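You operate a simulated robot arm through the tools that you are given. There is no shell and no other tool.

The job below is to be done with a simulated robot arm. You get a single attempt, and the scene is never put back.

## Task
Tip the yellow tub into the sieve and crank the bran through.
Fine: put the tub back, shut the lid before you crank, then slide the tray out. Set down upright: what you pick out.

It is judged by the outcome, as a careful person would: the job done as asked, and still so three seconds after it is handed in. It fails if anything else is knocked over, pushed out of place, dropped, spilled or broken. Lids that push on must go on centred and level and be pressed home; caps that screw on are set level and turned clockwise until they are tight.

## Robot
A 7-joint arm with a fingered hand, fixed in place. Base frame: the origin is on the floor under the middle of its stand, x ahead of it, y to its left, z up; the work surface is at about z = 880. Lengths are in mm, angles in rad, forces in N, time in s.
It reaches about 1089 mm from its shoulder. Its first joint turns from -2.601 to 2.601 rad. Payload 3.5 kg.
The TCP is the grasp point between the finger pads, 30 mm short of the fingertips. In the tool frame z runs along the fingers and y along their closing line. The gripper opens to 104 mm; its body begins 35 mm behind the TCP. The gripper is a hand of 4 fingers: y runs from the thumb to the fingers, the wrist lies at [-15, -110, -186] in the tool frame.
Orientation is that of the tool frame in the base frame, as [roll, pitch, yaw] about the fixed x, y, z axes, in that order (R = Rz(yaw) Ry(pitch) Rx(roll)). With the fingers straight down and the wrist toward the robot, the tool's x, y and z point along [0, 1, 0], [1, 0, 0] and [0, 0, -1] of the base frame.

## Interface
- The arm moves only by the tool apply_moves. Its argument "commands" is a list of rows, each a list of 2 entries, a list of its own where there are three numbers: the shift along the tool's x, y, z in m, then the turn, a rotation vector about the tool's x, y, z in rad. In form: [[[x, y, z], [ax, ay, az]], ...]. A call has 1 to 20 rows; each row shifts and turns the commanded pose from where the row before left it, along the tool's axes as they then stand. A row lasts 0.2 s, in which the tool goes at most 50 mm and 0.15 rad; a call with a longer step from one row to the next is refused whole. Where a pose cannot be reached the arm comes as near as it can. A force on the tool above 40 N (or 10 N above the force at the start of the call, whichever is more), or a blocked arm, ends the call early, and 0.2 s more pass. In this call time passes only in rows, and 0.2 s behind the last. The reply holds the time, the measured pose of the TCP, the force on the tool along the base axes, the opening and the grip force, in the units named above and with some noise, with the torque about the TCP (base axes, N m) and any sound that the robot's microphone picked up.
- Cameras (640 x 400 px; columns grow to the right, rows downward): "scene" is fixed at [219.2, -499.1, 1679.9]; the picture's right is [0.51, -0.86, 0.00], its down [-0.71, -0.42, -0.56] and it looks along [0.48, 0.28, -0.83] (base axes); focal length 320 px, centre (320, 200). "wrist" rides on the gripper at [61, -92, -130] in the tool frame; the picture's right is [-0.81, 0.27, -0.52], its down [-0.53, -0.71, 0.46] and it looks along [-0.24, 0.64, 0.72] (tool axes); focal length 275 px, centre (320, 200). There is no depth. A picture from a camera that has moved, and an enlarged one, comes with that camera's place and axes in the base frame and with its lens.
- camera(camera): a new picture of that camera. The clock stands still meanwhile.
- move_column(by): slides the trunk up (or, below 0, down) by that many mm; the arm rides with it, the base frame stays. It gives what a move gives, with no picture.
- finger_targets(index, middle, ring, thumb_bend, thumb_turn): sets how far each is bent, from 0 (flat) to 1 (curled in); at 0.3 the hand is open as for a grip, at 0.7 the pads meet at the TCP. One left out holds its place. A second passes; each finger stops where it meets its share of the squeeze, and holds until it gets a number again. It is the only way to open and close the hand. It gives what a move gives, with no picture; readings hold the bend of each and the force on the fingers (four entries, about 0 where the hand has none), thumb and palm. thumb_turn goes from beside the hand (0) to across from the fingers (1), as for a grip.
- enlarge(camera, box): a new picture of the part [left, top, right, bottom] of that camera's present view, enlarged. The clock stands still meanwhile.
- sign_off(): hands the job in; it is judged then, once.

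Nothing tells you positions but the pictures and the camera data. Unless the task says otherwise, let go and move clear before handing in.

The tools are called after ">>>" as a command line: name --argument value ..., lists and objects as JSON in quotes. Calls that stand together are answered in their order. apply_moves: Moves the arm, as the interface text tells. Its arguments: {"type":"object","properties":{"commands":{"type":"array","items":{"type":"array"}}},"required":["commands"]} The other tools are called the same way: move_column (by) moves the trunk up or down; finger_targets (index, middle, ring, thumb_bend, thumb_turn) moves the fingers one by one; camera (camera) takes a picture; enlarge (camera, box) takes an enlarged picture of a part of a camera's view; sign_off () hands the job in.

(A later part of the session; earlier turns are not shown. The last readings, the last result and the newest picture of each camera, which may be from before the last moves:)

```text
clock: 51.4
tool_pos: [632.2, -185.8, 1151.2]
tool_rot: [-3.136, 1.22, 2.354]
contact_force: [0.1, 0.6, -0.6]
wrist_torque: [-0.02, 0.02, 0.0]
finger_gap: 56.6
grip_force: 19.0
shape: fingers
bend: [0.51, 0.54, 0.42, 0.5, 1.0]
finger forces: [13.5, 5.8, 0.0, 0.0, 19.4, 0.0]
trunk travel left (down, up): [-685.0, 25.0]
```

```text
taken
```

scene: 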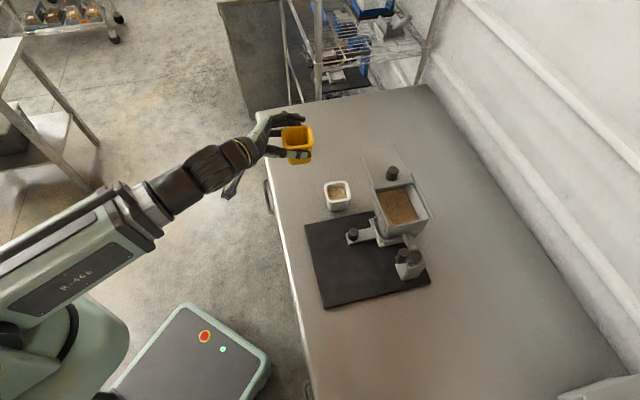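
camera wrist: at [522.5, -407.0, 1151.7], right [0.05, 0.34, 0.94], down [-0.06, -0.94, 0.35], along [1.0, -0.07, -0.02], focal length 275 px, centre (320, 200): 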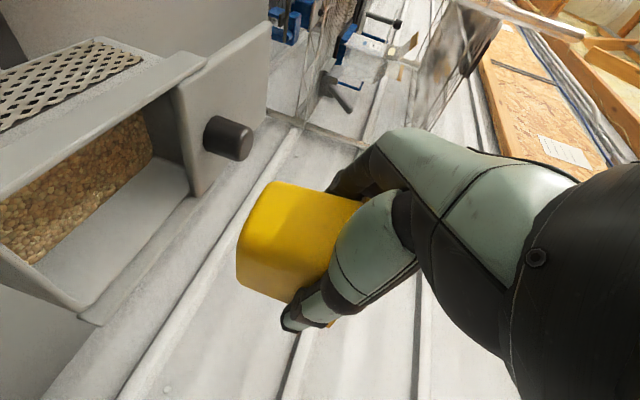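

The tub is back above its spot, within about 4 mm. I'll make a small correction and lower the trunk most of the way.

>>> apply_moves --commands '[[[0.0003, -0.0035, -0.0009], [0, 0, 0]], [[0, 0, 0], [0, 0, 0]]]'

>>> move_column --by -200

>>> enlarge --camera "scene" --box '[260, 150, 350, 225]'

>>> camera --camera "wrist"

```text
clock: 52.0
tool_pos: [628.4, -186.8, 1152.9]
tool_rot: [-3.131, 1.219, 2.357]
contact_force: [0.4, 0.4, -0.9]
wrist_torque: [-0.01, 0.0, -0.05]
finger_gap: 56.6
grip_force: 19.8
shape: fingers
bend: [0.51, 0.54, 0.42, 0.5, 1.0]
finger forces: [13.5, 5.7, 0.1, 0.0, 19.3, 0.0]
trunk travel left (down, up): [-685.0, 25.0]
```

```text
clock: 54.2
tool_pos: [628.7, -187.5, 951.3]
tool_rot: [-3.125, 1.221, 2.364]
contact_force: [0.3, 0.3, 0.1]
wrist_torque: [-0.02, 0.01, 0.0]
finger_gap: 56.5
grip_force: 18.8
shape: fingers
bend: [0.51, 0.54, 0.42, 0.5, 1.0]
finger forces: [13.5, 5.8, 0.0, 0.0, 19.2, 0.1]
trunk travel left (down, up): [-485.0, 225.0]
```

```text
5.33 times, centred on (305, 188) of scene
camera zoom: at [219.2, -499.1, 1679.9], right [0.51, -0.86, 0.0], down [-0.71, -0.42, -0.56], along [0.48, 0.28, -0.83], focal length 1706 px, centre (400, 267)
```

zoom: 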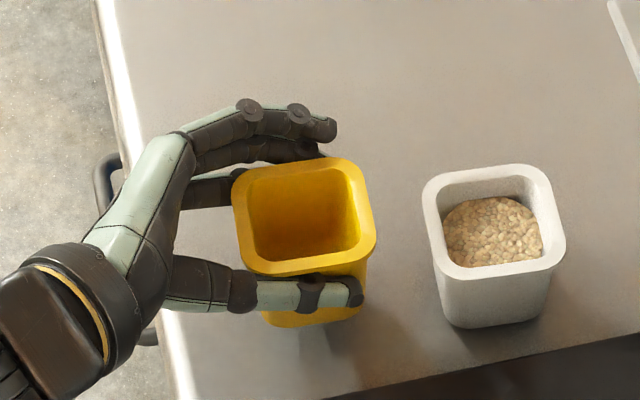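

```text
taken
camera wrist: at [462.6, -149.1, 938.1], right [0.05, 0.34, 0.94], down [-0.08, -0.94, 0.35], along [1.0, -0.09, -0.02], focal length 275 px, centre (320, 200)
```

wrist: 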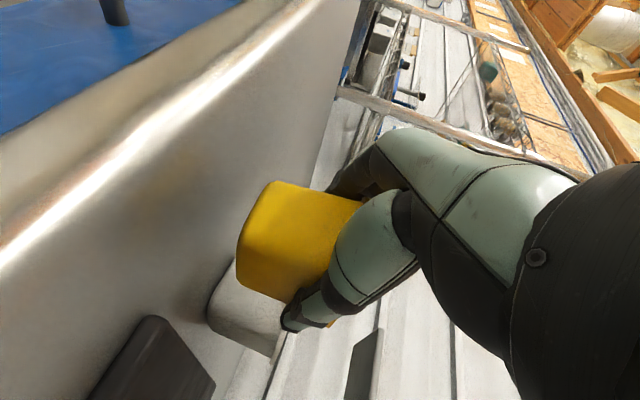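

The tub is about 20 mm above its spot. I'll lower it in small steps and watch for contact.

>>> move_column --by -16

>>> move_column --by -2

>>> enlarge --camera "scene" --box '[260, 150, 350, 225]'

>>> enlarge --camera "wrist" --box '[180, 140, 400, 390]'

```text
clock: 54.8
tool_pos: [628.3, -188.0, 935.1]
tool_rot: [-3.131, 1.221, 2.357]
contact_force: [0.5, -0.3, -0.6]
wrist_torque: [0.01, 0.0, 0.0]
finger_gap: 56.4
grip_force: 19.4
shape: fingers
bend: [0.51, 0.54, 0.42, 0.5, 1.0]
finger forces: [13.6, 5.7, 0.0, 0.0, 19.3, 0.1]
trunk travel left (down, up): [-469.0, 241.0]
```

```text
clock: 55.4
tool_pos: [629.2, -187.9, 933.3]
tool_rot: [-3.129, 1.219, 2.36]
contact_force: [-0.5, -0.2, 0.4]
wrist_torque: [0.02, 0.0, -0.03]
finger_gap: 56.7
grip_force: 19.5
shape: fingers
bend: [0.51, 0.54, 0.42, 0.5, 1.0]
finger forces: [13.5, 5.7, 0.0, 0.0, 19.3, 0.1]
trunk travel left (down, up): [-467.0, 243.0]
```

```text
5.33 times, centred on (305, 188) of scene
camera zoom: at [219.2, -499.1, 1679.9], right [0.51, -0.86, 0.0], down [-0.71, -0.42, -0.56], along [0.48, 0.28, -0.83], focal length 1706 px, centre (400, 267)
```

zoom: 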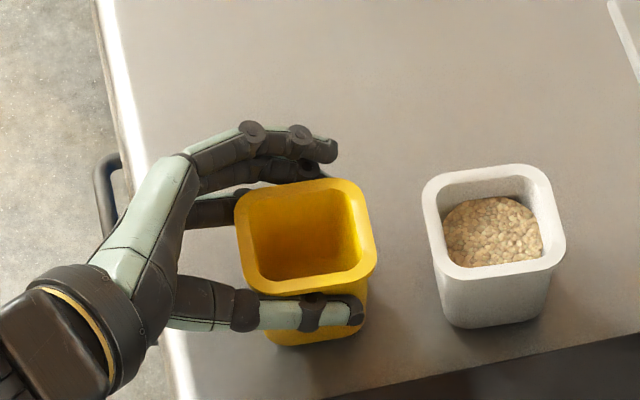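

```text
1.60 times, centred on (290, 265) of wrist
camera zoom: at [462.7, -149.1, 920.0], right [0.05, 0.34, 0.94], down [-0.08, -0.94, 0.35], along [1.0, -0.09, -0.02], focal length 440 px, centre (368, 96)
```

zoom: 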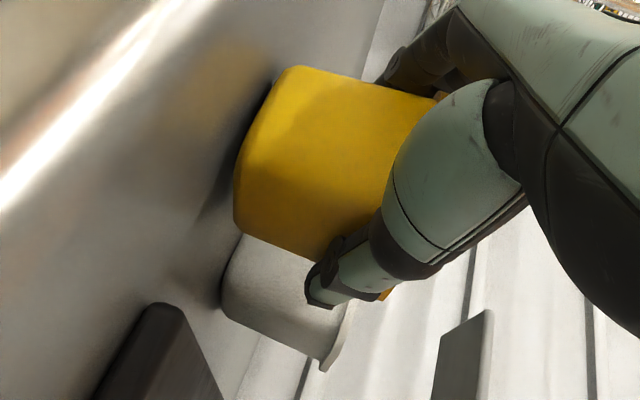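

No contact yet, so I'll take one or two more small steps down.

>>> move_column --by -2

>>> enlarge --camera "wrist" --box '[180, 140, 400, 390]'

```text
clock: 55.9
tool_pos: [628.6, -186.7, 931.1]
tool_rot: [-3.128, 1.219, 2.361]
contact_force: [0.0, 0.2, 1.1]
wrist_torque: [0.02, -0.06, 0.01]
finger_gap: 56.8
grip_force: 20.0
shape: fingers
bend: [0.51, 0.54, 0.42, 0.5, 1.0]
finger forces: [13.5, 5.6, 0.1, 0.0, 19.4, 0.0]
trunk travel left (down, up): [-465.0, 245.0]
```

```text
1.60 times, centred on (290, 265) of wrist
camera zoom: at [462.6, -149.1, 918.1], right [0.05, 0.34, 0.94], down [-0.08, -0.94, 0.35], along [1.0, -0.09, -0.02], focal length 440 px, centre (368, 96)
```

zoom: 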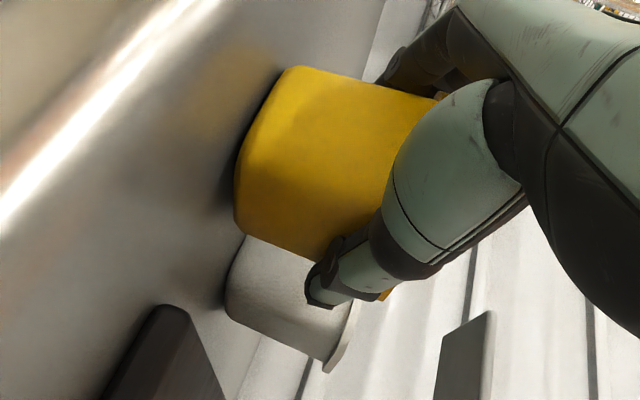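

First contact reads about 1 N. I'll go one millimetre more, then open the fingers slowly.

>>> move_column --by -1

>>> finger_targets --index 0.45 --middle 0.45 --thumb_bend 0.45

>>> enlarge --camera "scene" --box '[260, 150, 350, 225]'

```text
clock: 56.4
tool_pos: [628.0, -187.1, 931.0]
tool_rot: [-3.138, 1.221, 2.351]
contact_force: [-0.4, -0.4, 4.8]
wrist_torque: [0.06, -0.06, 0.0]
finger_gap: 56.6
grip_force: 19.1
shape: fingers
bend: [0.51, 0.54, 0.42, 0.5, 1.0]
finger forces: [13.2, 5.6, 0.1, 0.0, 19.8, 0.0]
trunk travel left (down, up): [-464.0, 246.0]
```

```text
clock: 57.4
tool_pos: [628.8, -188.7, 931.0]
tool_rot: [-3.132, 1.22, 2.354]
contact_force: [0.0, -0.1, 1.8]
wrist_torque: [0.07, -0.01, 0.0]
finger_gap: 68.1
grip_force: 2.3
shape: fingers
bend: [0.44, 0.45, 0.42, 0.44, 1.0]
finger forces: [2.2, 0.1, 0.0, 0.1, 2.9, 0.1]
trunk travel left (down, up): [-464.0, 246.0]
```

```text
5.33 times, centred on (305, 188) of scene
camera zoom: at [219.2, -499.1, 1679.9], right [0.51, -0.86, 0.0], down [-0.71, -0.42, -0.56], along [0.48, 0.28, -0.83], focal length 1706 px, centre (400, 267)
```

zoom: 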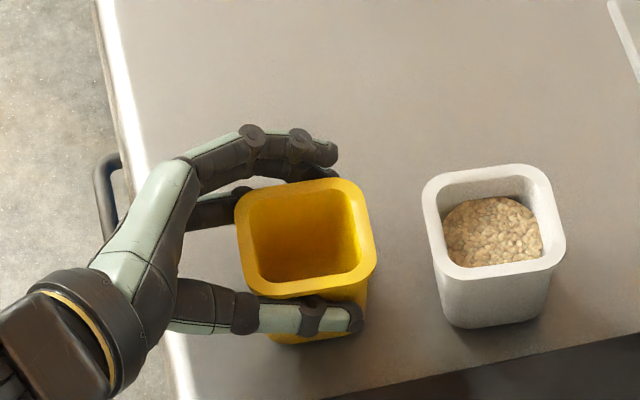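

The grip is down to about 2 N with the tub standing on the table. I'll open further, evenly on both sides.

>>> finger_targets --index 0.42 --middle 0.42 --ring 0.4 --thumb_bend 0.42

>>> finger_targets --index 0.3 --middle 0.3 --ring 0.3 --thumb_bend 0.3

>>> enlarge --camera "scene" --box '[260, 150, 350, 225]'

>>> enlarge --camera "wrist" --box '[180, 140, 400, 390]'

```text
clock: 58.4
tool_pos: [628.8, -187.4, 929.9]
tool_rot: [-3.131, 1.22, 2.357]
contact_force: [-0.4, 0.0, 1.3]
wrist_torque: [0.0, 0.01, 0.0]
finger_gap: 73.4
grip_force: 1.3
shape: fingers
bend: [0.42, 0.42, 0.4, 0.42, 0.99]
finger forces: [0.7, 0.0, 0.0, 0.1, 1.1, 0.0]
trunk travel left (down, up): [-464.0, 246.0]
```

```text
clock: 59.4
tool_pos: [629.7, -186.3, 930.9]
tool_rot: [-3.134, 1.22, 2.355]
contact_force: [-1.1, -0.4, -0.3]
wrist_torque: [0.03, 0.04, -0.01]
finger_gap: 102.6
grip_force: 0.1
shape: fingers
bend: [0.3, 0.3, 0.3, 0.3, 0.98]
finger forces: [0.0, 0.0, 0.1, 0.0, 0.0, 0.0]
trunk travel left (down, up): [-464.0, 246.0]
```

```text
5.33 times, centred on (305, 188) of scene
camera zoom: at [219.2, -499.1, 1679.9], right [0.51, -0.86, 0.0], down [-0.71, -0.42, -0.56], along [0.48, 0.28, -0.83], focal length 1706 px, centre (400, 267)
```

zoom: 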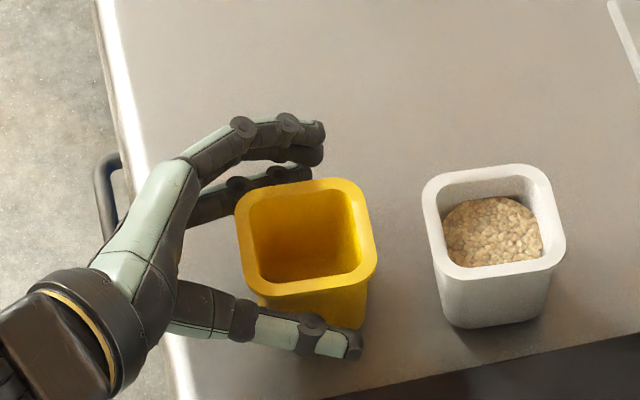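

```text
1.60 times, centred on (290, 265) of wrist
camera zoom: at [462.6, -149.1, 917.0], right [0.05, 0.34, 0.94], down [-0.08, -0.94, 0.35], along [1.0, -0.09, -0.02], focal length 440 px, centre (368, 96)
```

zoom: 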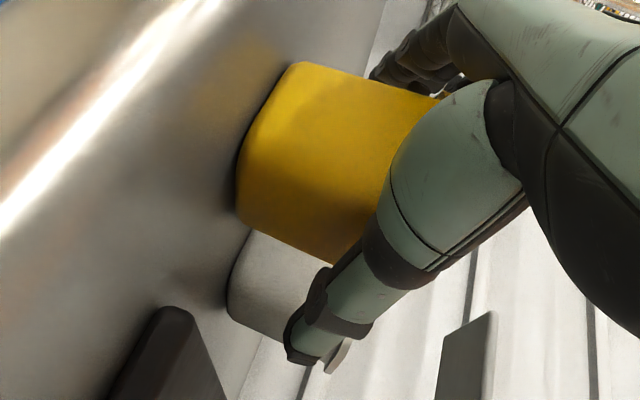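

The tub is standing upright at its original place. I'll lift the hand straight up with the trunk.

>>> move_column --by 40

>>> move_column --by 120

>>> enlarge --camera "scene" --box '[250, 130, 390, 240]'

```text
clock: 60.2
tool_pos: [628.6, -187.6, 970.8]
tool_rot: [-3.133, 1.22, 2.354]
contact_force: [-0.1, 0.2, -0.6]
wrist_torque: [0.02, -0.02, 0.0]
finger_gap: 102.6
grip_force: 0.1
shape: fingers
bend: [0.3, 0.3, 0.3, 0.3, 0.98]
finger forces: [0.1, 0.0, 0.1, 0.0, 0.0, 0.1]
trunk travel left (down, up): [-504.0, 206.0]
```

```text
clock: 61.7
tool_pos: [628.4, -188.4, 1090.5]
tool_rot: [-3.134, 1.22, 2.354]
contact_force: [-0.2, -0.2, 0.1]
wrist_torque: [0.0, 0.0, -0.01]
finger_gap: 102.8
grip_force: 0.0
shape: fingers
bend: [0.3, 0.3, 0.3, 0.3, 0.98]
finger forces: [0.0, 0.0, 0.1, 0.0, 0.1, 0.1]
trunk travel left (down, up): [-624.0, 86.0]
```

```text
3.64 times, centred on (320, 185) of scene
camera zoom: at [219.2, -499.1, 1679.9], right [0.51, -0.86, 0.0], down [-0.71, -0.42, -0.56], along [0.48, 0.28, -0.83], focal length 1163 px, centre (320, 254)
```

zoom: 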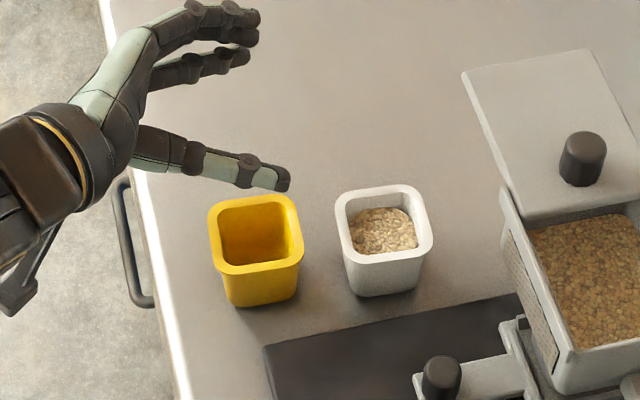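

The tub is placed back. Next I'll restore the fingers-down orientation to close the lid.

>>> move_column --by 60

>>> apply_moves --commands '[[[0, 0, 0], [0, 0, 0.1428]], [[0, 0, 0], [0, 0, 0.1428]], [[0, 0, 0], [0, 0, 0.1428]], [[0, 0, 0], [0, 0, 0.1428]], [[0, 0, 0], [0, 0, 0.1428]], [[0, 0, 0], [0, 0, 0.1428]], [[0, 0, 0], [0, 0, 0.1428]], [[0, 0, 0], [0, 0, 0.1428]], [[0, 0, 0], [0, 0, 0.1428]], [[0, 0, 0], [0, 0, 0.1428]], [[0, 0, 0], [0, 0, 0.1428]]]'

>>> apply_moves --commands '[[[0, 0, 0], [0.1357, 0, 0]], [[0, 0, 0], [0.1357, 0, 0]], [[0, 0, 0], [0.1357, 0, 0]], [[0, 0, 0], [0.1357, 0, 0]], [[0, 0, 0], [0.1357, 0, 0]], [[0, 0, 0], [0.1357, 0, 0]], [[0, 0, 0], [0.1357, 0, 0]], [[0, 0, 0], [0.1357, 0, 0]], [[0, 0, 0], [0.1357, 0, 0]]]'

>>> camera --camera "scene"

```text
clock: 62.7
tool_pos: [628.8, -186.8, 1149.2]
tool_rot: [-3.131, 1.22, 2.358]
contact_force: [0.7, 0.3, 0.0]
wrist_torque: [-0.03, 0.02, 0.01]
finger_gap: 102.7
grip_force: 0.0
shape: fingers
bend: [0.3, 0.3, 0.3, 0.3, 0.98]
finger forces: [0.0, 0.0, 0.0, 0.1, 0.1, 0.0]
trunk travel left (down, up): [-684.0, 26.0]
```

```text
clock: 65.1
tool_pos: [531.1, -392.3, 1253.6]
tool_rot: [1.94, 0.153, 0.87]
contact_force: [0.3, -0.3, -0.2]
wrist_torque: [-0.02, 0.01, -0.02]
finger_gap: 103.1
grip_force: 0.0
shape: fingers
bend: [0.3, 0.3, 0.3, 0.3, 0.98]
finger forces: [0.0, 0.1, 0.0, 0.0, 0.0, 0.0]
out of reach, approached as far as the arm can: row 1, 2, 3, 4, 5, 6, 7, 8, 9, 10, 11
trunk travel left (down, up): [-684.0, 26.0]
```

```text
clock: 67.1
tool_pos: [580.5, -329.0, 1232.0]
tool_rot: [-3.121, 0.182, 0.864]
contact_force: [0.2, -0.3, -1.1]
wrist_torque: [-0.01, -0.01, -0.01]
finger_gap: 103.0
grip_force: 0.1
shape: fingers
bend: [0.3, 0.3, 0.3, 0.3, 0.98]
finger forces: [0.0, 0.0, 0.0, 0.0, 0.0, 0.0]
out of reach, approached as far as the arm can: row 1, 2, 3, 4, 5, 6, 7, 8, 9
trunk travel left (down, up): [-684.0, 26.0]
```

```text
taken
```

scene: 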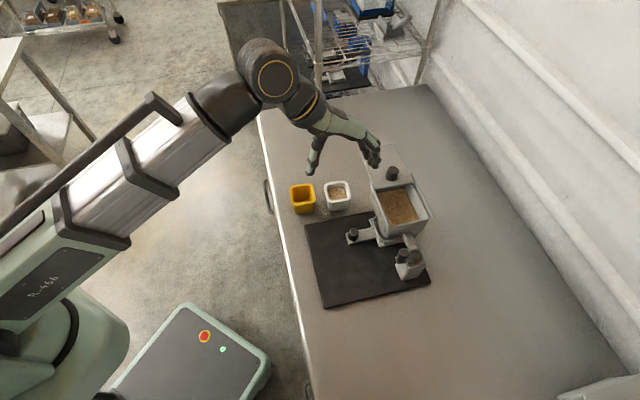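

The arm drifted during that roll because the pose was at its reach limit. Nothing was touched, and I'll check each step from now on. I'll straighten the hand orientation here in free space.

>>> apply_moves --commands '[[[0, 0, 0], [0, 0.091, 0.04]], [[0, 0, 0], [0, 0.091, 0.04]], [[0, 0, 0], [0, 0, 0]]]'

>>> camera --camera "wrist"

>>> enlarge --camera "scene" --box '[270, 130, 460, 290]'

```text
clock: 67.9
tool_pos: [600.3, -294.1, 1229.4]
tool_rot: [3.127, 0.041, 0.738]
contact_force: [0.0, 0.9, 0.0]
wrist_torque: [0.0, 0.01, -0.02]
finger_gap: 103.1
grip_force: 0.1
shape: fingers
bend: [0.3, 0.3, 0.3, 0.3, 0.98]
finger forces: [0.0, 0.0, 0.0, 0.0, 0.0, 0.0]
out of reach, approached as far as the arm can: row 1, 2
trunk travel left (down, up): [-684.0, 26.0]
```

```text
taken
camera wrist: at [586.1, -179.1, 1354.6], right [-0.4, -0.73, 0.55], down [-0.88, 0.15, -0.44], along [0.24, -0.67, -0.7], focal length 275 px, centre (320, 200)
```

wrist: 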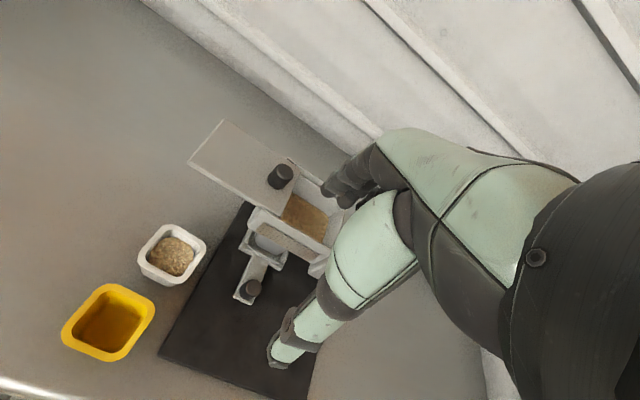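

```text
2.50 times, centred on (365, 210) of scene
camera zoom: at [219.2, -499.1, 1679.9], right [0.51, -0.86, 0.0], down [-0.71, -0.42, -0.56], along [0.48, 0.28, -0.83], focal length 800 px, centre (208, 175)
```

zoom: 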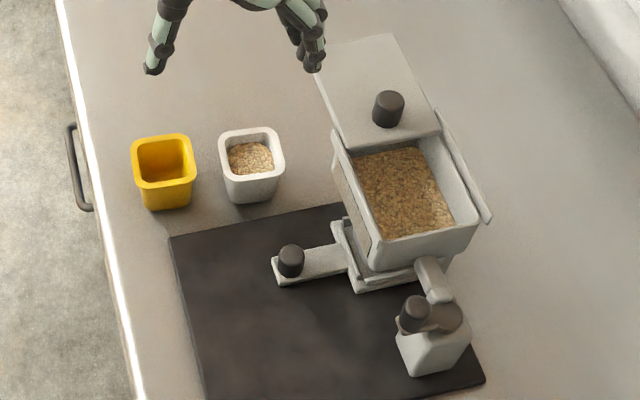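

The scene is intact. The reach limit comes from being close in with the trunk high, so I'll move forward first and then fix the orientation.

>>> apply_moves --commands '[[[0, 0.025, 0], [0, 0, 0]], [[0, 0.025, 0], [0, 0, 0]], [[0, 0.025, 0], [0, 0, 0]], [[0, 0.025, 0], [0, 0, 0]], [[0, 0.025, 0], [0, 0, 0]]]'

```text
clock: 69.1
tool_pos: [710.5, -336.4, 1225.9]
tool_rot: [3.129, 0.035, 0.743]
contact_force: [0.5, 0.3, 0.3]
wrist_torque: [-0.02, 0.01, 0.02]
finger_gap: 102.9
grip_force: 0.1
shape: fingers
bend: [0.3, 0.3, 0.3, 0.3, 0.98]
finger forces: [0.0, 0.1, 0.0, 0.0, 0.0, 0.0]
out of reach, approached as far as the arm can: row 1, 2, 3, 4, 5
trunk travel left (down, up): [-684.0, 26.0]
```

It's still limited and drifts to the left. I'll raise the arm in free space to bring it back to its comfortable posture.

>>> apply_moves --commands '[[[0, 0, -0.03], [0, 0, 0]], [[0, 0, -0.03], [0, 0, 0]], [[0, 0, -0.03], [0, 0, 0]]]'

>>> camera --camera "scene"

```text
clock: 69.9
tool_pos: [719.0, -317.3, 1313.8]
tool_rot: [3.133, 0.027, 0.748]
contact_force: [-0.6, -0.1, 0.8]
wrist_torque: [-0.01, -0.03, 0.05]
finger_gap: 103.3
grip_force: 0.0
shape: fingers
bend: [0.3, 0.3, 0.3, 0.3, 0.98]
finger forces: [0.0, 0.1, 0.1, 0.0, 0.0, 0.0]
out of reach, approached as far as the arm can: row 1, 2, 3
trunk travel left (down, up): [-684.0, 26.0]
```

```text
taken
```

scene: 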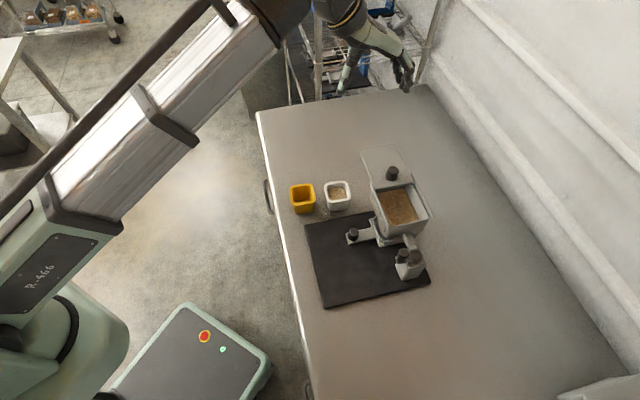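

The arm is hovering at a joint limit. I'll probe small rotations in free space to find which direction frees it.

>>> apply_moves --commands '[[[0, 0, 0], [0, 0, -0.1]], [[0, 0, 0], [0, 0, -0.1]]]'

```text
clock: 70.5
tool_pos: [732.6, -281.4, 1310.4]
tool_rot: [3.114, 0.094, 0.899]
contact_force: [-1.0, 0.5, 0.0]
wrist_torque: [-0.01, 0.0, -0.03]
finger_gap: 103.0
grip_force: 0.1
shape: fingers
bend: [0.3, 0.3, 0.3, 0.3, 0.98]
finger forces: [0.0, 0.1, 0.1, 0.0, 0.0, 0.0]
out of reach, approached as far as the arm can: row 1, 2
trunk travel left (down, up): [-684.0, 26.0]
```

>>> apply_moves --commands '[[[0, 0, 0], [0, 0, 0.1]], [[0, 0, 0], [0, 0, 0.1]], [[0, 0, 0], [0, 0, 0.1]]]'

```text
clock: 71.3
tool_pos: [735.4, -282.2, 1310.1]
tool_rot: [3.113, 0.055, 0.624]
contact_force: [-0.3, 0.1, 0.5]
wrist_torque: [0.03, -0.02, 0.03]
finger_gap: 103.1
grip_force: 0.1
shape: fingers
bend: [0.3, 0.3, 0.3, 0.3, 0.98]
finger forces: [0.0, 0.0, 0.0, 0.0, 0.0, 0.2]
trunk travel left (down, up): [-684.0, 26.0]
```

Turning the hand clockwise frees the joint, so I'll work with the hand yawed about 15° clockwise, which suits the round knobs just as well. I'll level the hand there and bring the trunk back to its original height.

>>> apply_moves --commands '[[[0, 0, 0], [0.0286, 0.055, 0.124]], [[0, 0, 0], [0, 0, 0]]]'

>>> move_column --by -109

>>> camera --camera "scene"

>>> camera --camera "wrist"

```text
clock: 71.9
tool_pos: [734.0, -282.0, 1309.9]
tool_rot: [3.135, -0.003, 0.5]
contact_force: [-0.6, -0.4, 0.5]
wrist_torque: [0.03, -0.01, 0.01]
finger_gap: 103.0
grip_force: 0.0
shape: fingers
bend: [0.3, 0.3, 0.3, 0.3, 0.98]
finger forces: [0.1, 0.0, 0.0, 0.1, 0.0, 0.0]
trunk travel left (down, up): [-684.0, 26.0]
```

```text
clock: 73.3
tool_pos: [732.2, -281.8, 1200.2]
tool_rot: [3.137, -0.002, 0.502]
contact_force: [-0.1, -0.2, -1.3]
wrist_torque: [-0.01, 0.0, 0.0]
finger_gap: 102.9
grip_force: 0.2
shape: fingers
bend: [0.3, 0.3, 0.3, 0.3, 0.98]
finger forces: [0.0, 0.0, 0.0, 0.0, 0.0, 0.0]
trunk travel left (down, up): [-575.0, 135.0]
```

```text
taken
```

scene: 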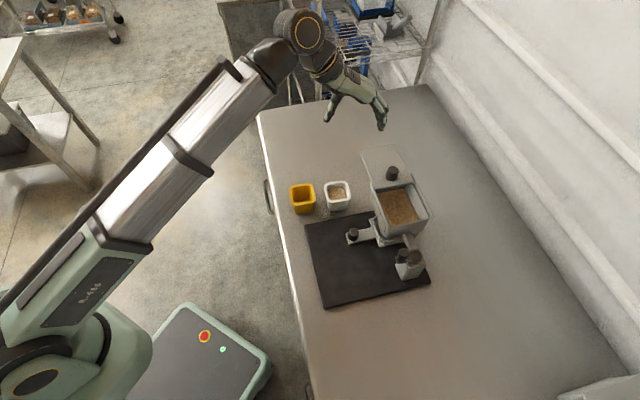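

```text
taken
camera wrist: at [742.7, -171.7, 1330.0], right [-0.58, -0.63, 0.52], down [-0.81, 0.37, -0.46], along [0.1, -0.68, -0.72], focal length 275 px, centre (320, 200)
```

wrist: 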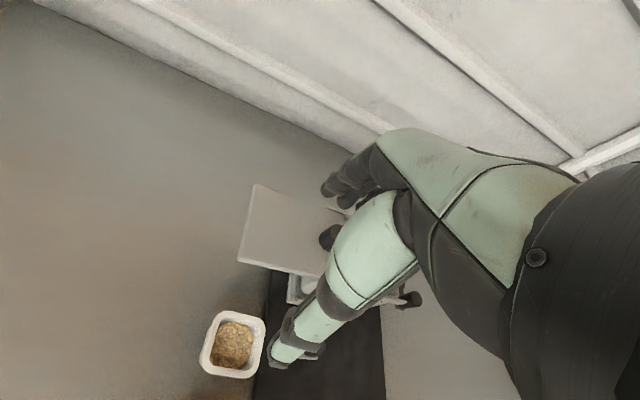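

All is well now, with no reach warnings. I'll locate the lid knob precisely before approaching.

>>> enlarge --camera "scene" --box '[350, 140, 440, 240]'

>>> enlarge --camera "wrist" --box '[220, 160, 440, 360]'

```text
4.00 times, centred on (395, 190) of scene
camera zoom: at [219.2, -499.1, 1679.9], right [0.51, -0.86, 0.0], down [-0.71, -0.42, -0.56], along [0.48, 0.28, -0.83], focal length 1279 px, centre (20, 240)
```

zoom: 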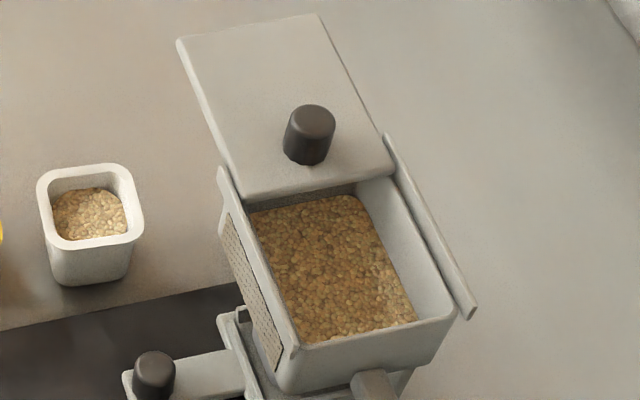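

```text
2.00 times, centred on (330, 260) of wrist
camera zoom: at [742.7, -171.7, 1330.0], right [-0.58, -0.63, 0.52], down [-0.81, 0.37, -0.46], along [0.1, -0.68, -0.72], focal length 551 px, centre (300, 80)
```

zoom: 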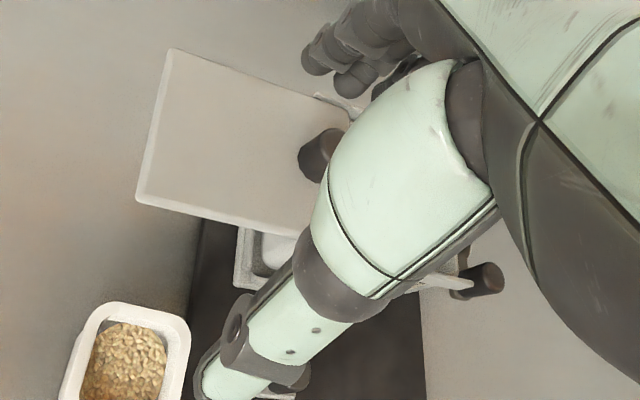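

The knob is at about f=802, l=233. I'll preshape the fingers and move above it.

>>> finger_targets --index 0.47 --middle 0.47 --ring 0.47 --thumb_bend 0.45

>>> apply_moves --commands '[[[-0.01465, 0.02645, 0.0], [0, 0, 0]], [[-0.01465, 0.02645, 0.0], [0, 0, 0]], [[-0.01465, 0.02645, 0.0], [0, 0, 0]], [[-0.01465, 0.02645, 0.0], [0, 0, 0]], [[0, 0, 0.03], [0, 0, 0]], [[0, 0, 0.03], [0, 0, 0]]]'

>>> enlarge --camera "wrist" --box '[180, 140, 420, 380]'

>>> enlarge --camera "scene" --box '[340, 80, 460, 240]'

```text
clock: 74.3
tool_pos: [734.6, -282.4, 1200.8]
tool_rot: [3.136, -0.002, 0.503]
contact_force: [1.0, 0.4, -0.4]
wrist_torque: [-0.02, 0.01, 0.0]
finger_gap: 62.8
grip_force: 0.0
shape: fingers
bend: [0.47, 0.47, 0.47, 0.45, 0.99]
finger forces: [0.0, 0.0, 0.0, 0.0, 0.0, 0.0]
trunk travel left (down, up): [-575.0, 135.0]
```

```text
clock: 75.7
tool_pos: [733.8, -403.9, 1140.0]
tool_rot: [3.135, -0.002, 0.502]
contact_force: [0.5, -0.2, -0.1]
wrist_torque: [0.02, 0.02, 0.01]
finger_gap: 62.8
grip_force: 0.1
shape: fingers
bend: [0.47, 0.47, 0.47, 0.45, 0.99]
finger forces: [0.0, 0.0, 0.0, 0.0, 0.0, 0.0]
trunk travel left (down, up): [-575.0, 135.0]
```

```text
1.67 times, centred on (300, 260) of wrist
camera zoom: at [742.5, -293.3, 1269.4], right [-0.58, -0.63, 0.52], down [-0.81, 0.37, -0.46], along [0.1, -0.68, -0.72], focal length 459 px, centre (353, 100)
```

zoom: 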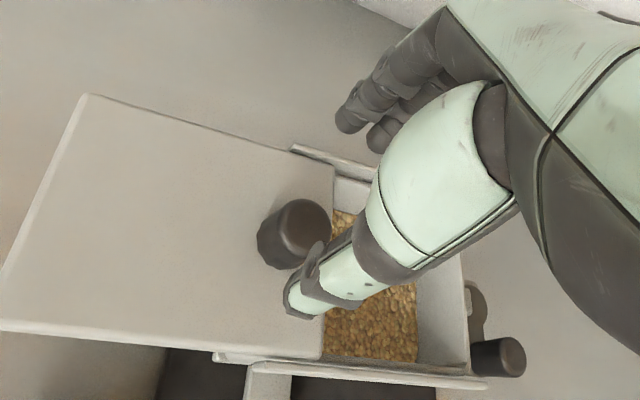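

```text
2.50 times, centred on (400, 160) of scene
camera zoom: at [219.2, -499.1, 1679.9], right [0.51, -0.86, 0.0], down [-0.71, -0.42, -0.56], along [0.48, 0.28, -0.83], focal length 800 px, centre (120, 300)
```

zoom: 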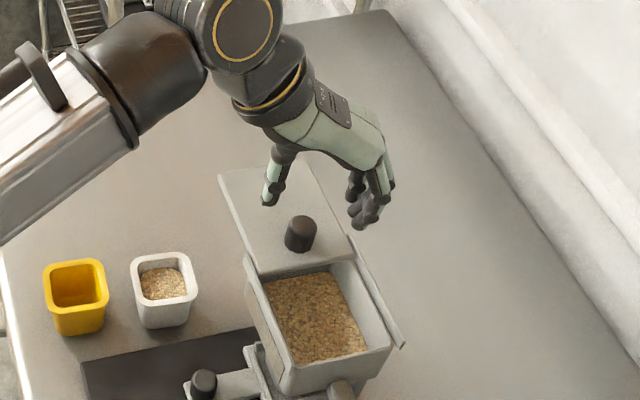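

I'm within about 4 mm. I'll make a small correction and lower around the knob.

>>> apply_moves --commands '[[[-0.0032, -0.0033, 0], [0, 0, 0]], [[0, 0, 0.02], [0, 0, 0]], [[0, 0, 0.02], [0, 0, 0]], [[0, 0, 0.007], [0, 0, 0]]]'

>>> enlarge --camera "wrist" --box '[180, 140, 420, 380]'

```text
clock: 76.7
tool_pos: [729.1, -401.2, 1093.1]
tool_rot: [3.139, -0.003, 0.501]
contact_force: [0.0, 0.4, 0.0]
wrist_torque: [-0.01, 0.04, 0.0]
finger_gap: 62.8
grip_force: 0.0
shape: fingers
bend: [0.47, 0.47, 0.47, 0.45, 0.99]
finger forces: [0.0, 0.0, 0.1, 0.1, 0.1, 0.0]
trunk travel left (down, up): [-575.0, 135.0]
```

```text
1.67 times, centred on (300, 260) of wrist
camera zoom: at [738.4, -292.0, 1223.5], right [-0.58, -0.63, 0.52], down [-0.81, 0.37, -0.46], along [0.1, -0.68, -0.72], focal length 459 px, centre (353, 100)
```

zoom: 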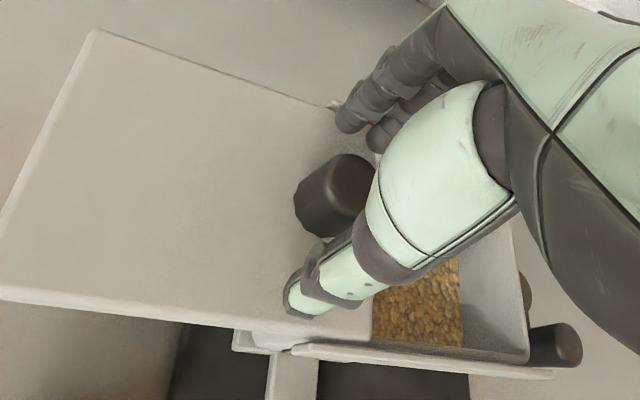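

The hand is around the knob with no contact. I'll close on it.

>>> finger_targets --index 0.62 --middle 0.62 --ring 0.62 --thumb_bend 0.6

>>> finger_targets --index 0.72 --middle 0.72 --ring 0.72 --thumb_bend 0.66

>>> enlarge --camera "wrist" --box '[180, 140, 420, 380]'

```text
clock: 77.7
tool_pos: [729.7, -402.0, 1094.0]
tool_rot: [3.138, -0.004, 0.502]
contact_force: [0.1, 0.6, 0.1]
wrist_torque: [0.01, -0.02, 0.0]
finger_gap: 25.6
grip_force: 0.5
shape: fingers
bend: [0.61, 0.62, 0.62, 0.59, 1.0]
finger forces: [0.6, 0.1, 0.1, 0.0, 0.5, 0.1]
trunk travel left (down, up): [-575.0, 135.0]
```

```text
clock: 78.7
tool_pos: [730.0, -404.2, 1094.5]
tool_rot: [3.139, -0.002, 0.5]
contact_force: [4.5, -8.8, 0.8]
wrist_torque: [-0.14, -0.06, 0.0]
finger_gap: 22.5
grip_force: 9.7
shape: fingers
bend: [0.61, 0.65, 0.72, 0.61, 1.0]
finger forces: [8.1, 6.7, 0.0, 0.0, 5.0, 0.0]
trunk travel left (down, up): [-575.0, 135.0]
```

```text
1.67 times, centred on (300, 260) of wrist
camera zoom: at [738.9, -293.3, 1223.1], right [-0.58, -0.63, 0.52], down [-0.81, 0.37, -0.46], along [0.1, -0.68, -0.72], focal length 459 px, centre (353, 100)
```

zoom: 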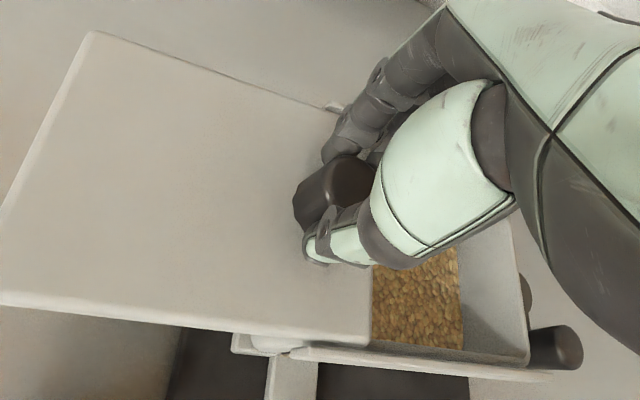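

The knob is gripped, so I'll slide the lid closed toward the crank end.

>>> apply_moves --commands '[[[-0.0096, 0.0028, 0], [0, 0, 0]], [[-0.0096, 0.0028, 0], [0, 0, 0]], [[-0.0096, 0.0028, 0], [0, 0, 0]], [[-0.0096, 0.0028, 0], [0, 0, 0]], [[-0.0096, 0.0028, 0], [0, 0, 0]], [[-0.0096, 0.0028, 0], [0, 0, 0]], [[-0.0096, 0.0028, 0], [0, 0, 0]], [[-0.0096, 0.0028, 0], [0, 0, 0]], [[-0.0096, 0.0028, 0], [0, 0, 0]]]'

>>> enlarge --camera "scene" --box '[340, 130, 460, 270]'

>>> enlarge --camera "wrist" --box '[180, 140, 420, 380]'

```text
clock: 80.7
tool_pos: [666.7, -466.3, 1093.9]
tool_rot: [3.138, -0.002, 0.502]
contact_force: [4.7, -5.3, -0.2]
wrist_torque: [-0.04, -0.09, -0.01]
finger_gap: 22.2
grip_force: 9.4
shape: fingers
bend: [0.61, 0.66, 0.72, 0.61, 1.0]
finger forces: [7.7, 5.4, 0.1, 0.0, 5.9, 0.1]
trunk travel left (down, up): [-575.0, 135.0]
```

```text
2.86 times, centred on (400, 200) of scene
camera zoom: at [219.2, -499.1, 1679.9], right [0.51, -0.86, 0.0], down [-0.71, -0.42, -0.56], along [0.48, 0.28, -0.83], focal length 914 px, centre (91, 200)
```

zoom: 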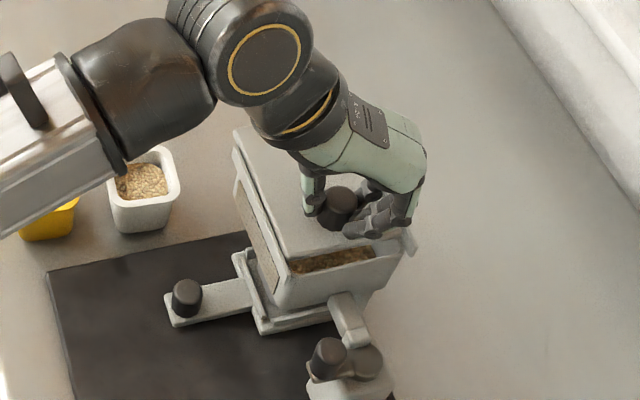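

```text
1.67 times, centred on (300, 260) of wrist
camera zoom: at [676.0, -355.7, 1222.8], right [-0.58, -0.63, 0.52], down [-0.81, 0.37, -0.46], along [0.1, -0.68, -0.72], focal length 459 px, centre (353, 100)
```

zoom: 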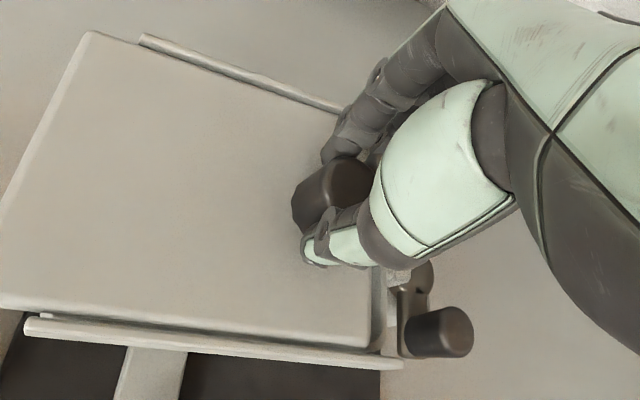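

About 13 mm remains. I'll ease the lid fully home.

>>> apply_moves --commands '[[[-0.0038, 0.0011, 0], [0, 0, 0]], [[-0.0038, 0.0011, 0], [0, 0, 0]], [[-0.0038, 0.0011, 0], [0, 0, 0]], [[-0.0019, 0.0006, 0], [0, 0, 0]]]'

>>> enlarge --camera "scene" --box '[360, 160, 440, 250]'

>>> enlarge --camera "wrist" --box '[180, 140, 420, 380]'

```text
clock: 81.7
tool_pos: [656.8, -476.0, 1095.3]
tool_rot: [3.137, 0.001, 0.5]
contact_force: [3.1, -4.0, 1.1]
wrist_torque: [0.02, -0.08, -0.02]
finger_gap: 22.6
grip_force: 9.9
shape: fingers
bend: [0.71, 0.66, 0.72, 0.61, 1.0]
finger forces: [6.7, 5.3, 0.0, 0.1, 7.0, 0.0]
trunk travel left (down, up): [-575.0, 135.0]
```

```text
4.44 times, centred on (400, 205) of scene
camera zoom: at [219.2, -499.1, 1679.9], right [0.51, -0.86, 0.0], down [-0.71, -0.42, -0.56], along [0.48, 0.28, -0.83], focal length 1421 px, centre (-36, 178)
```

zoom: 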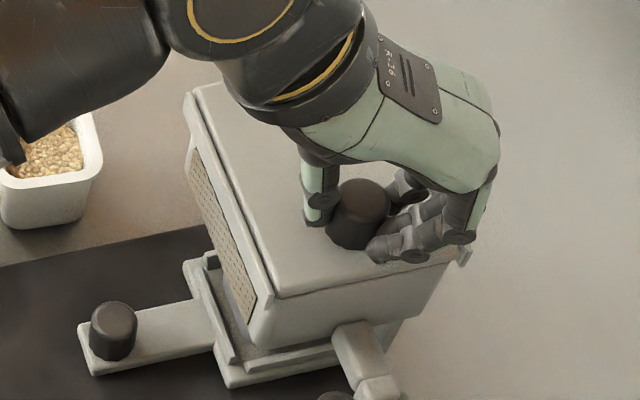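

```text
1.67 times, centred on (300, 260) of wrist
camera zoom: at [666.4, -365.6, 1222.3], right [-0.58, -0.63, 0.52], down [-0.81, 0.37, -0.46], along [0.1, -0.69, -0.72], focal length 459 px, centre (353, 100)
```

zoom: 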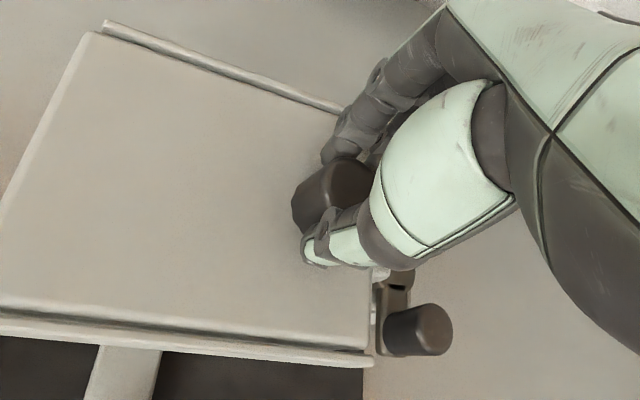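

The lid looks flush with the rails. I'll give a slight extra push to confirm it's at its stop.

>>> apply_moves --commands '[[[-0.0019, 0.0006, 0], [0, 0, 0]], [[-0.0019, 0.0006, 0], [0, 0, 0]]]'

>>> enlarge --camera "scene" --box '[360, 160, 440, 250]'

```text
clock: 82.3
tool_pos: [655.8, -478.6, 1093.3]
tool_rot: [3.134, 0.002, 0.498]
contact_force: [5.5, -0.2, -0.2]
wrist_torque: [0.05, -0.09, 0.0]
finger_gap: 22.2
grip_force: 8.4
shape: fingers
bend: [0.71, 0.66, 0.72, 0.6, 1.0]
finger forces: [6.6, 3.9, 0.0, 0.0, 7.5, 0.1]
trunk travel left (down, up): [-575.0, 135.0]
```

```text
4.44 times, centred on (400, 205) of scene
camera zoom: at [219.2, -499.1, 1679.9], right [0.51, -0.86, 0.0], down [-0.71, -0.42, -0.56], along [0.48, 0.28, -0.83], focal length 1421 px, centre (-36, 178)
```

zoom: 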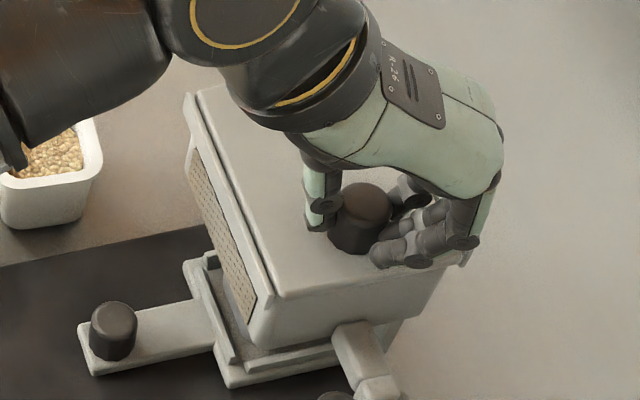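

The lid is against its stop. I'll relax, release the knob and lift clear.

>>> apply_moves --commands '[[[0.0024, -0.0007, 0], [0, 0, 0]]]'

>>> finger_targets --index 0.47 --middle 0.47 --ring 0.47 --thumb_bend 0.45

>>> apply_moves --commands '[[[0, 0, -0.03], [0, 0, 0]], [[0, 0, -0.04], [0, 0, 0]], [[0, 0, -0.04], [0, 0, 0]]]'

>>> enlarge --camera "scene" --box '[350, 150, 450, 290]'

>>> enlarge --camera "wrist" --box '[120, 140, 420, 400]'

```text
clock: 82.7
tool_pos: [655.6, -477.6, 1093.8]
tool_rot: [3.135, 0.002, 0.497]
contact_force: [2.2, -3.1, -0.2]
wrist_torque: [-0.04, -0.02, 0.0]
finger_gap: 22.1
grip_force: 9.1
shape: fingers
bend: [0.71, 0.66, 0.72, 0.6, 1.0]
finger forces: [6.5, 5.8, 0.1, 0.0, 7.0, 0.0]
trunk travel left (down, up): [-575.0, 135.0]
```

```text
clock: 83.7
tool_pos: [656.3, -478.0, 1092.9]
tool_rot: [3.135, 0.001, 0.499]
contact_force: [0.2, 0.0, 0.1]
wrist_torque: [0.0, 0.04, 0.0]
finger_gap: 62.0
grip_force: 0.1
shape: fingers
bend: [0.47, 0.47, 0.47, 0.45, 0.99]
finger forces: [0.0, 0.0, 0.0, 0.0, 0.1, 0.1]
trunk travel left (down, up): [-575.0, 135.0]
```

```text
clock: 84.5
tool_pos: [655.0, -474.5, 1203.0]
tool_rot: [3.131, 0.005, 0.495]
contact_force: [0.5, -0.5, 0.0]
wrist_torque: [0.0, 0.0, 0.04]
finger_gap: 62.3
grip_force: 0.1
shape: fingers
bend: [0.47, 0.47, 0.47, 0.45, 0.99]
finger forces: [0.1, 0.0, 0.0, 0.1, 0.0, 0.1]
trunk travel left (down, up): [-575.0, 135.0]
```

```text
2.86 times, centred on (400, 220) of scene
camera zoom: at [219.2, -499.1, 1679.9], right [0.51, -0.86, 0.0], down [-0.71, -0.42, -0.56], along [0.48, 0.28, -0.83], focal length 914 px, centre (91, 143)
```

zoom: 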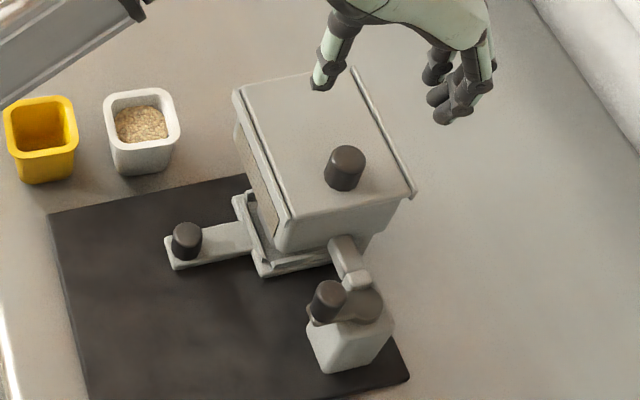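

```text
1.54 times, centred on (270, 270) of wrist
camera zoom: at [665.9, -362.9, 1331.3], right [-0.58, -0.62, 0.52], down [-0.81, 0.37, -0.46], along [0.09, -0.69, -0.72], focal length 424 px, centre (397, 92)
```

zoom: 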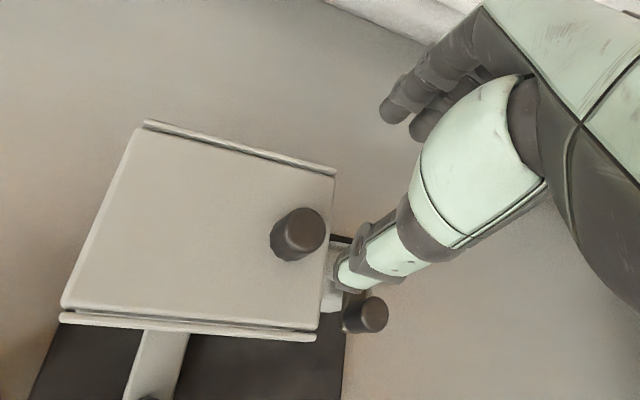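

The lid is fully shut. Next is the crank, so I'll turn the hand slightly more clockwise and move to the far right for a clear look at it.

>>> apply_moves --commands '[[[0, 0, 0], [0, 0, 0.1]], [[0, 0, 0], [0, 0, 0.1]], [[-0.0375, 0.01465, 0], [0, 0, 0]], [[-0.0375, 0.01465, 0], [0, 0, 0]], [[-0.0375, 0.01465, 0], [0, 0, 0]], [[-0.0375, 0.01465, 0], [0, 0, 0]]]'

>>> camera --camera "wrist"

>>> camera --camera "scene"

```text
clock: 85.9
tool_pos: [532.6, -574.0, 1203.9]
tool_rot: [3.132, 0.006, 0.293]
contact_force: [-1.2, 0.1, -0.7]
wrist_torque: [-0.06, 0.01, 0.02]
finger_gap: 61.8
grip_force: 0.1
shape: fingers
bend: [0.47, 0.47, 0.47, 0.45, 0.99]
finger forces: [0.0, 0.1, 0.0, 0.1, 0.0, 0.0]
out of reach, approached as far as the arm can: row 6
trunk travel left (down, up): [-575.0, 135.0]
```

```text
taken
camera wrist: at [565.3, -465.7, 1332.1], right [-0.69, -0.49, 0.53], down [-0.72, 0.52, -0.46], along [-0.05, -0.7, -0.72], focal length 275 px, centre (320, 200)
```

wrist: 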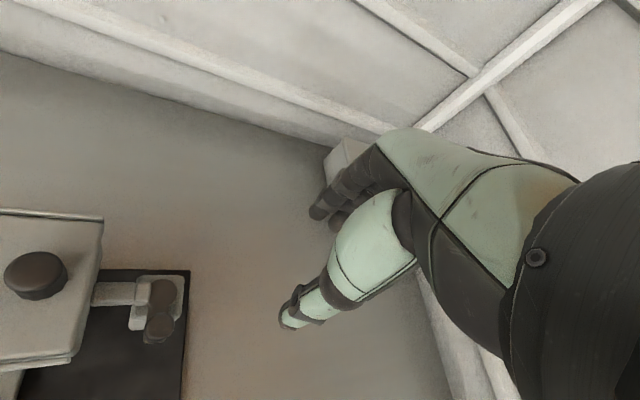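

```text
taken
```

scene: 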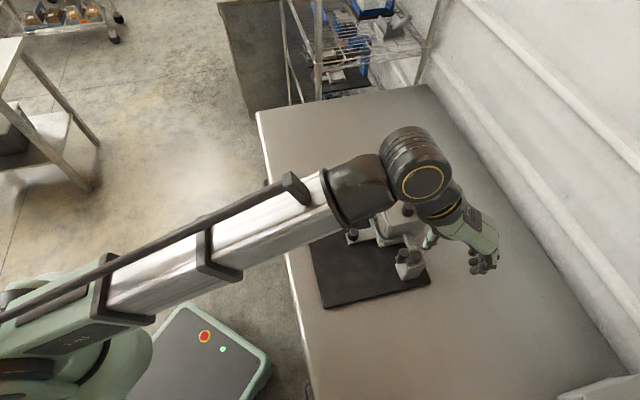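

>>> enlarge --camera "wrist" --box '[80, 240, 220, 370]'

>>> enlarge --camera "scene" --box '[370, 220, 450, 300]'

```text
3.08 times, centred on (150, 305) of wrist
camera zoom: at [565.3, -465.7, 1332.1], right [-0.69, -0.49, 0.53], down [-0.72, 0.52, -0.46], along [-0.05, -0.7, -0.72], focal length 847 px, centre (843, -123)
```

zoom: 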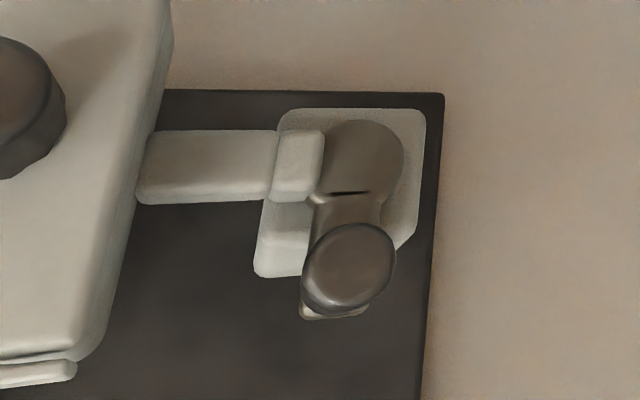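

```text
5.00 times, centred on (410, 260) of scene
camera zoom: at [219.2, -499.1, 1679.9], right [0.51, -0.86, 0.0], down [-0.71, -0.42, -0.56], along [0.48, 0.28, -0.83], focal length 1599 px, centre (-130, -100)
```

zoom: 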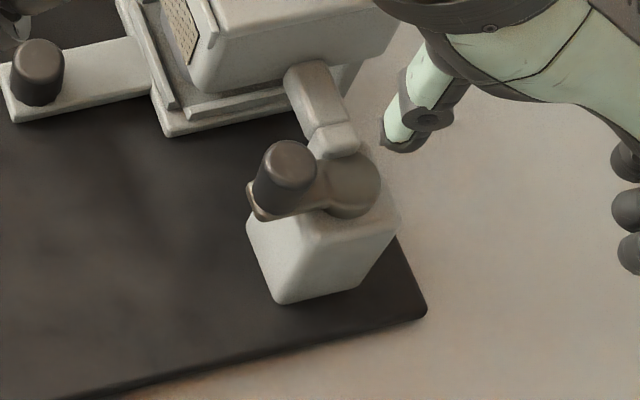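

From above I put the hub at about (800, 42.5) and the crank knob at (763, 46.5), with its top near z=1033 and an arm radius of about 37 mm. I'll pinch the knob between thumb, index and middle so it sits off-centre in the hand and everything clears the sieve wall. First I'll hover above it.

>>> apply_moves --commands '[[[0, 0, 0], [0.009, 0.006, 0.043]], [[0.0222, -0.0276, 0], [0, 0, 0]], [[0.0222, -0.0276, 0], [0, 0, 0]], [[0, 0, 0.04], [0, 0, 0]], [[0, 0, 0.04], [0, 0, 0]]]'

>>> camera --camera "wrist"

>>> enlarge --camera "scene" --box '[350, 180, 450, 290]'

```text
clock: 87.1
tool_pos: [561.6, -508.0, 1123.8]
tool_rot: [-3.136, -0.01, 0.258]
contact_force: [-0.3, 0.3, 0.2]
wrist_torque: [0.02, -0.01, -0.01]
finger_gap: 61.9
grip_force: 0.1
shape: fingers
bend: [0.47, 0.47, 0.47, 0.45, 0.99]
finger forces: [0.0, 0.1, 0.0, 0.1, 0.0, 0.1]
trunk travel left (down, up): [-575.0, 135.0]
```

```text
taken
camera wrist: at [596.6, -403.6, 1253.8], right [-0.72, -0.48, 0.51], down [-0.69, 0.56, -0.46], along [-0.06, -0.68, -0.73], focal length 275 px, centre (320, 200)
```

wrist: 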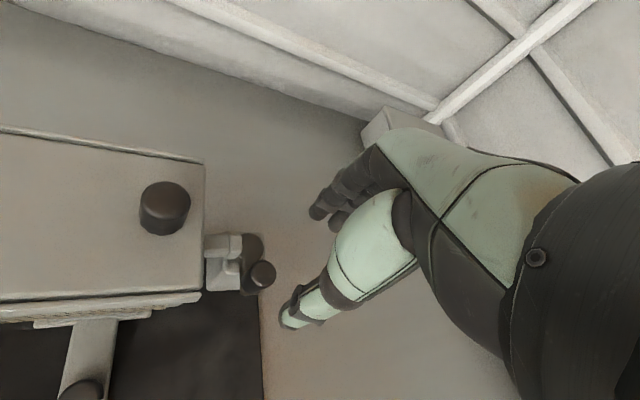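

```text
3.64 times, centred on (400, 235) of scene
camera zoom: at [219.2, -499.1, 1679.9], right [0.51, -0.86, 0.0], down [-0.71, -0.42, -0.56], along [0.48, 0.28, -0.83], focal length 1163 px, centre (29, 73)
```

zoom: 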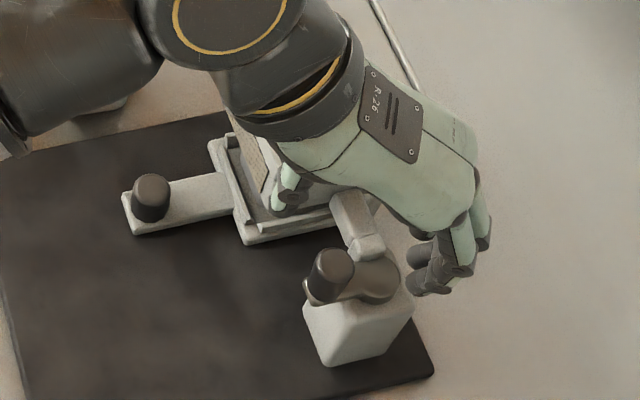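

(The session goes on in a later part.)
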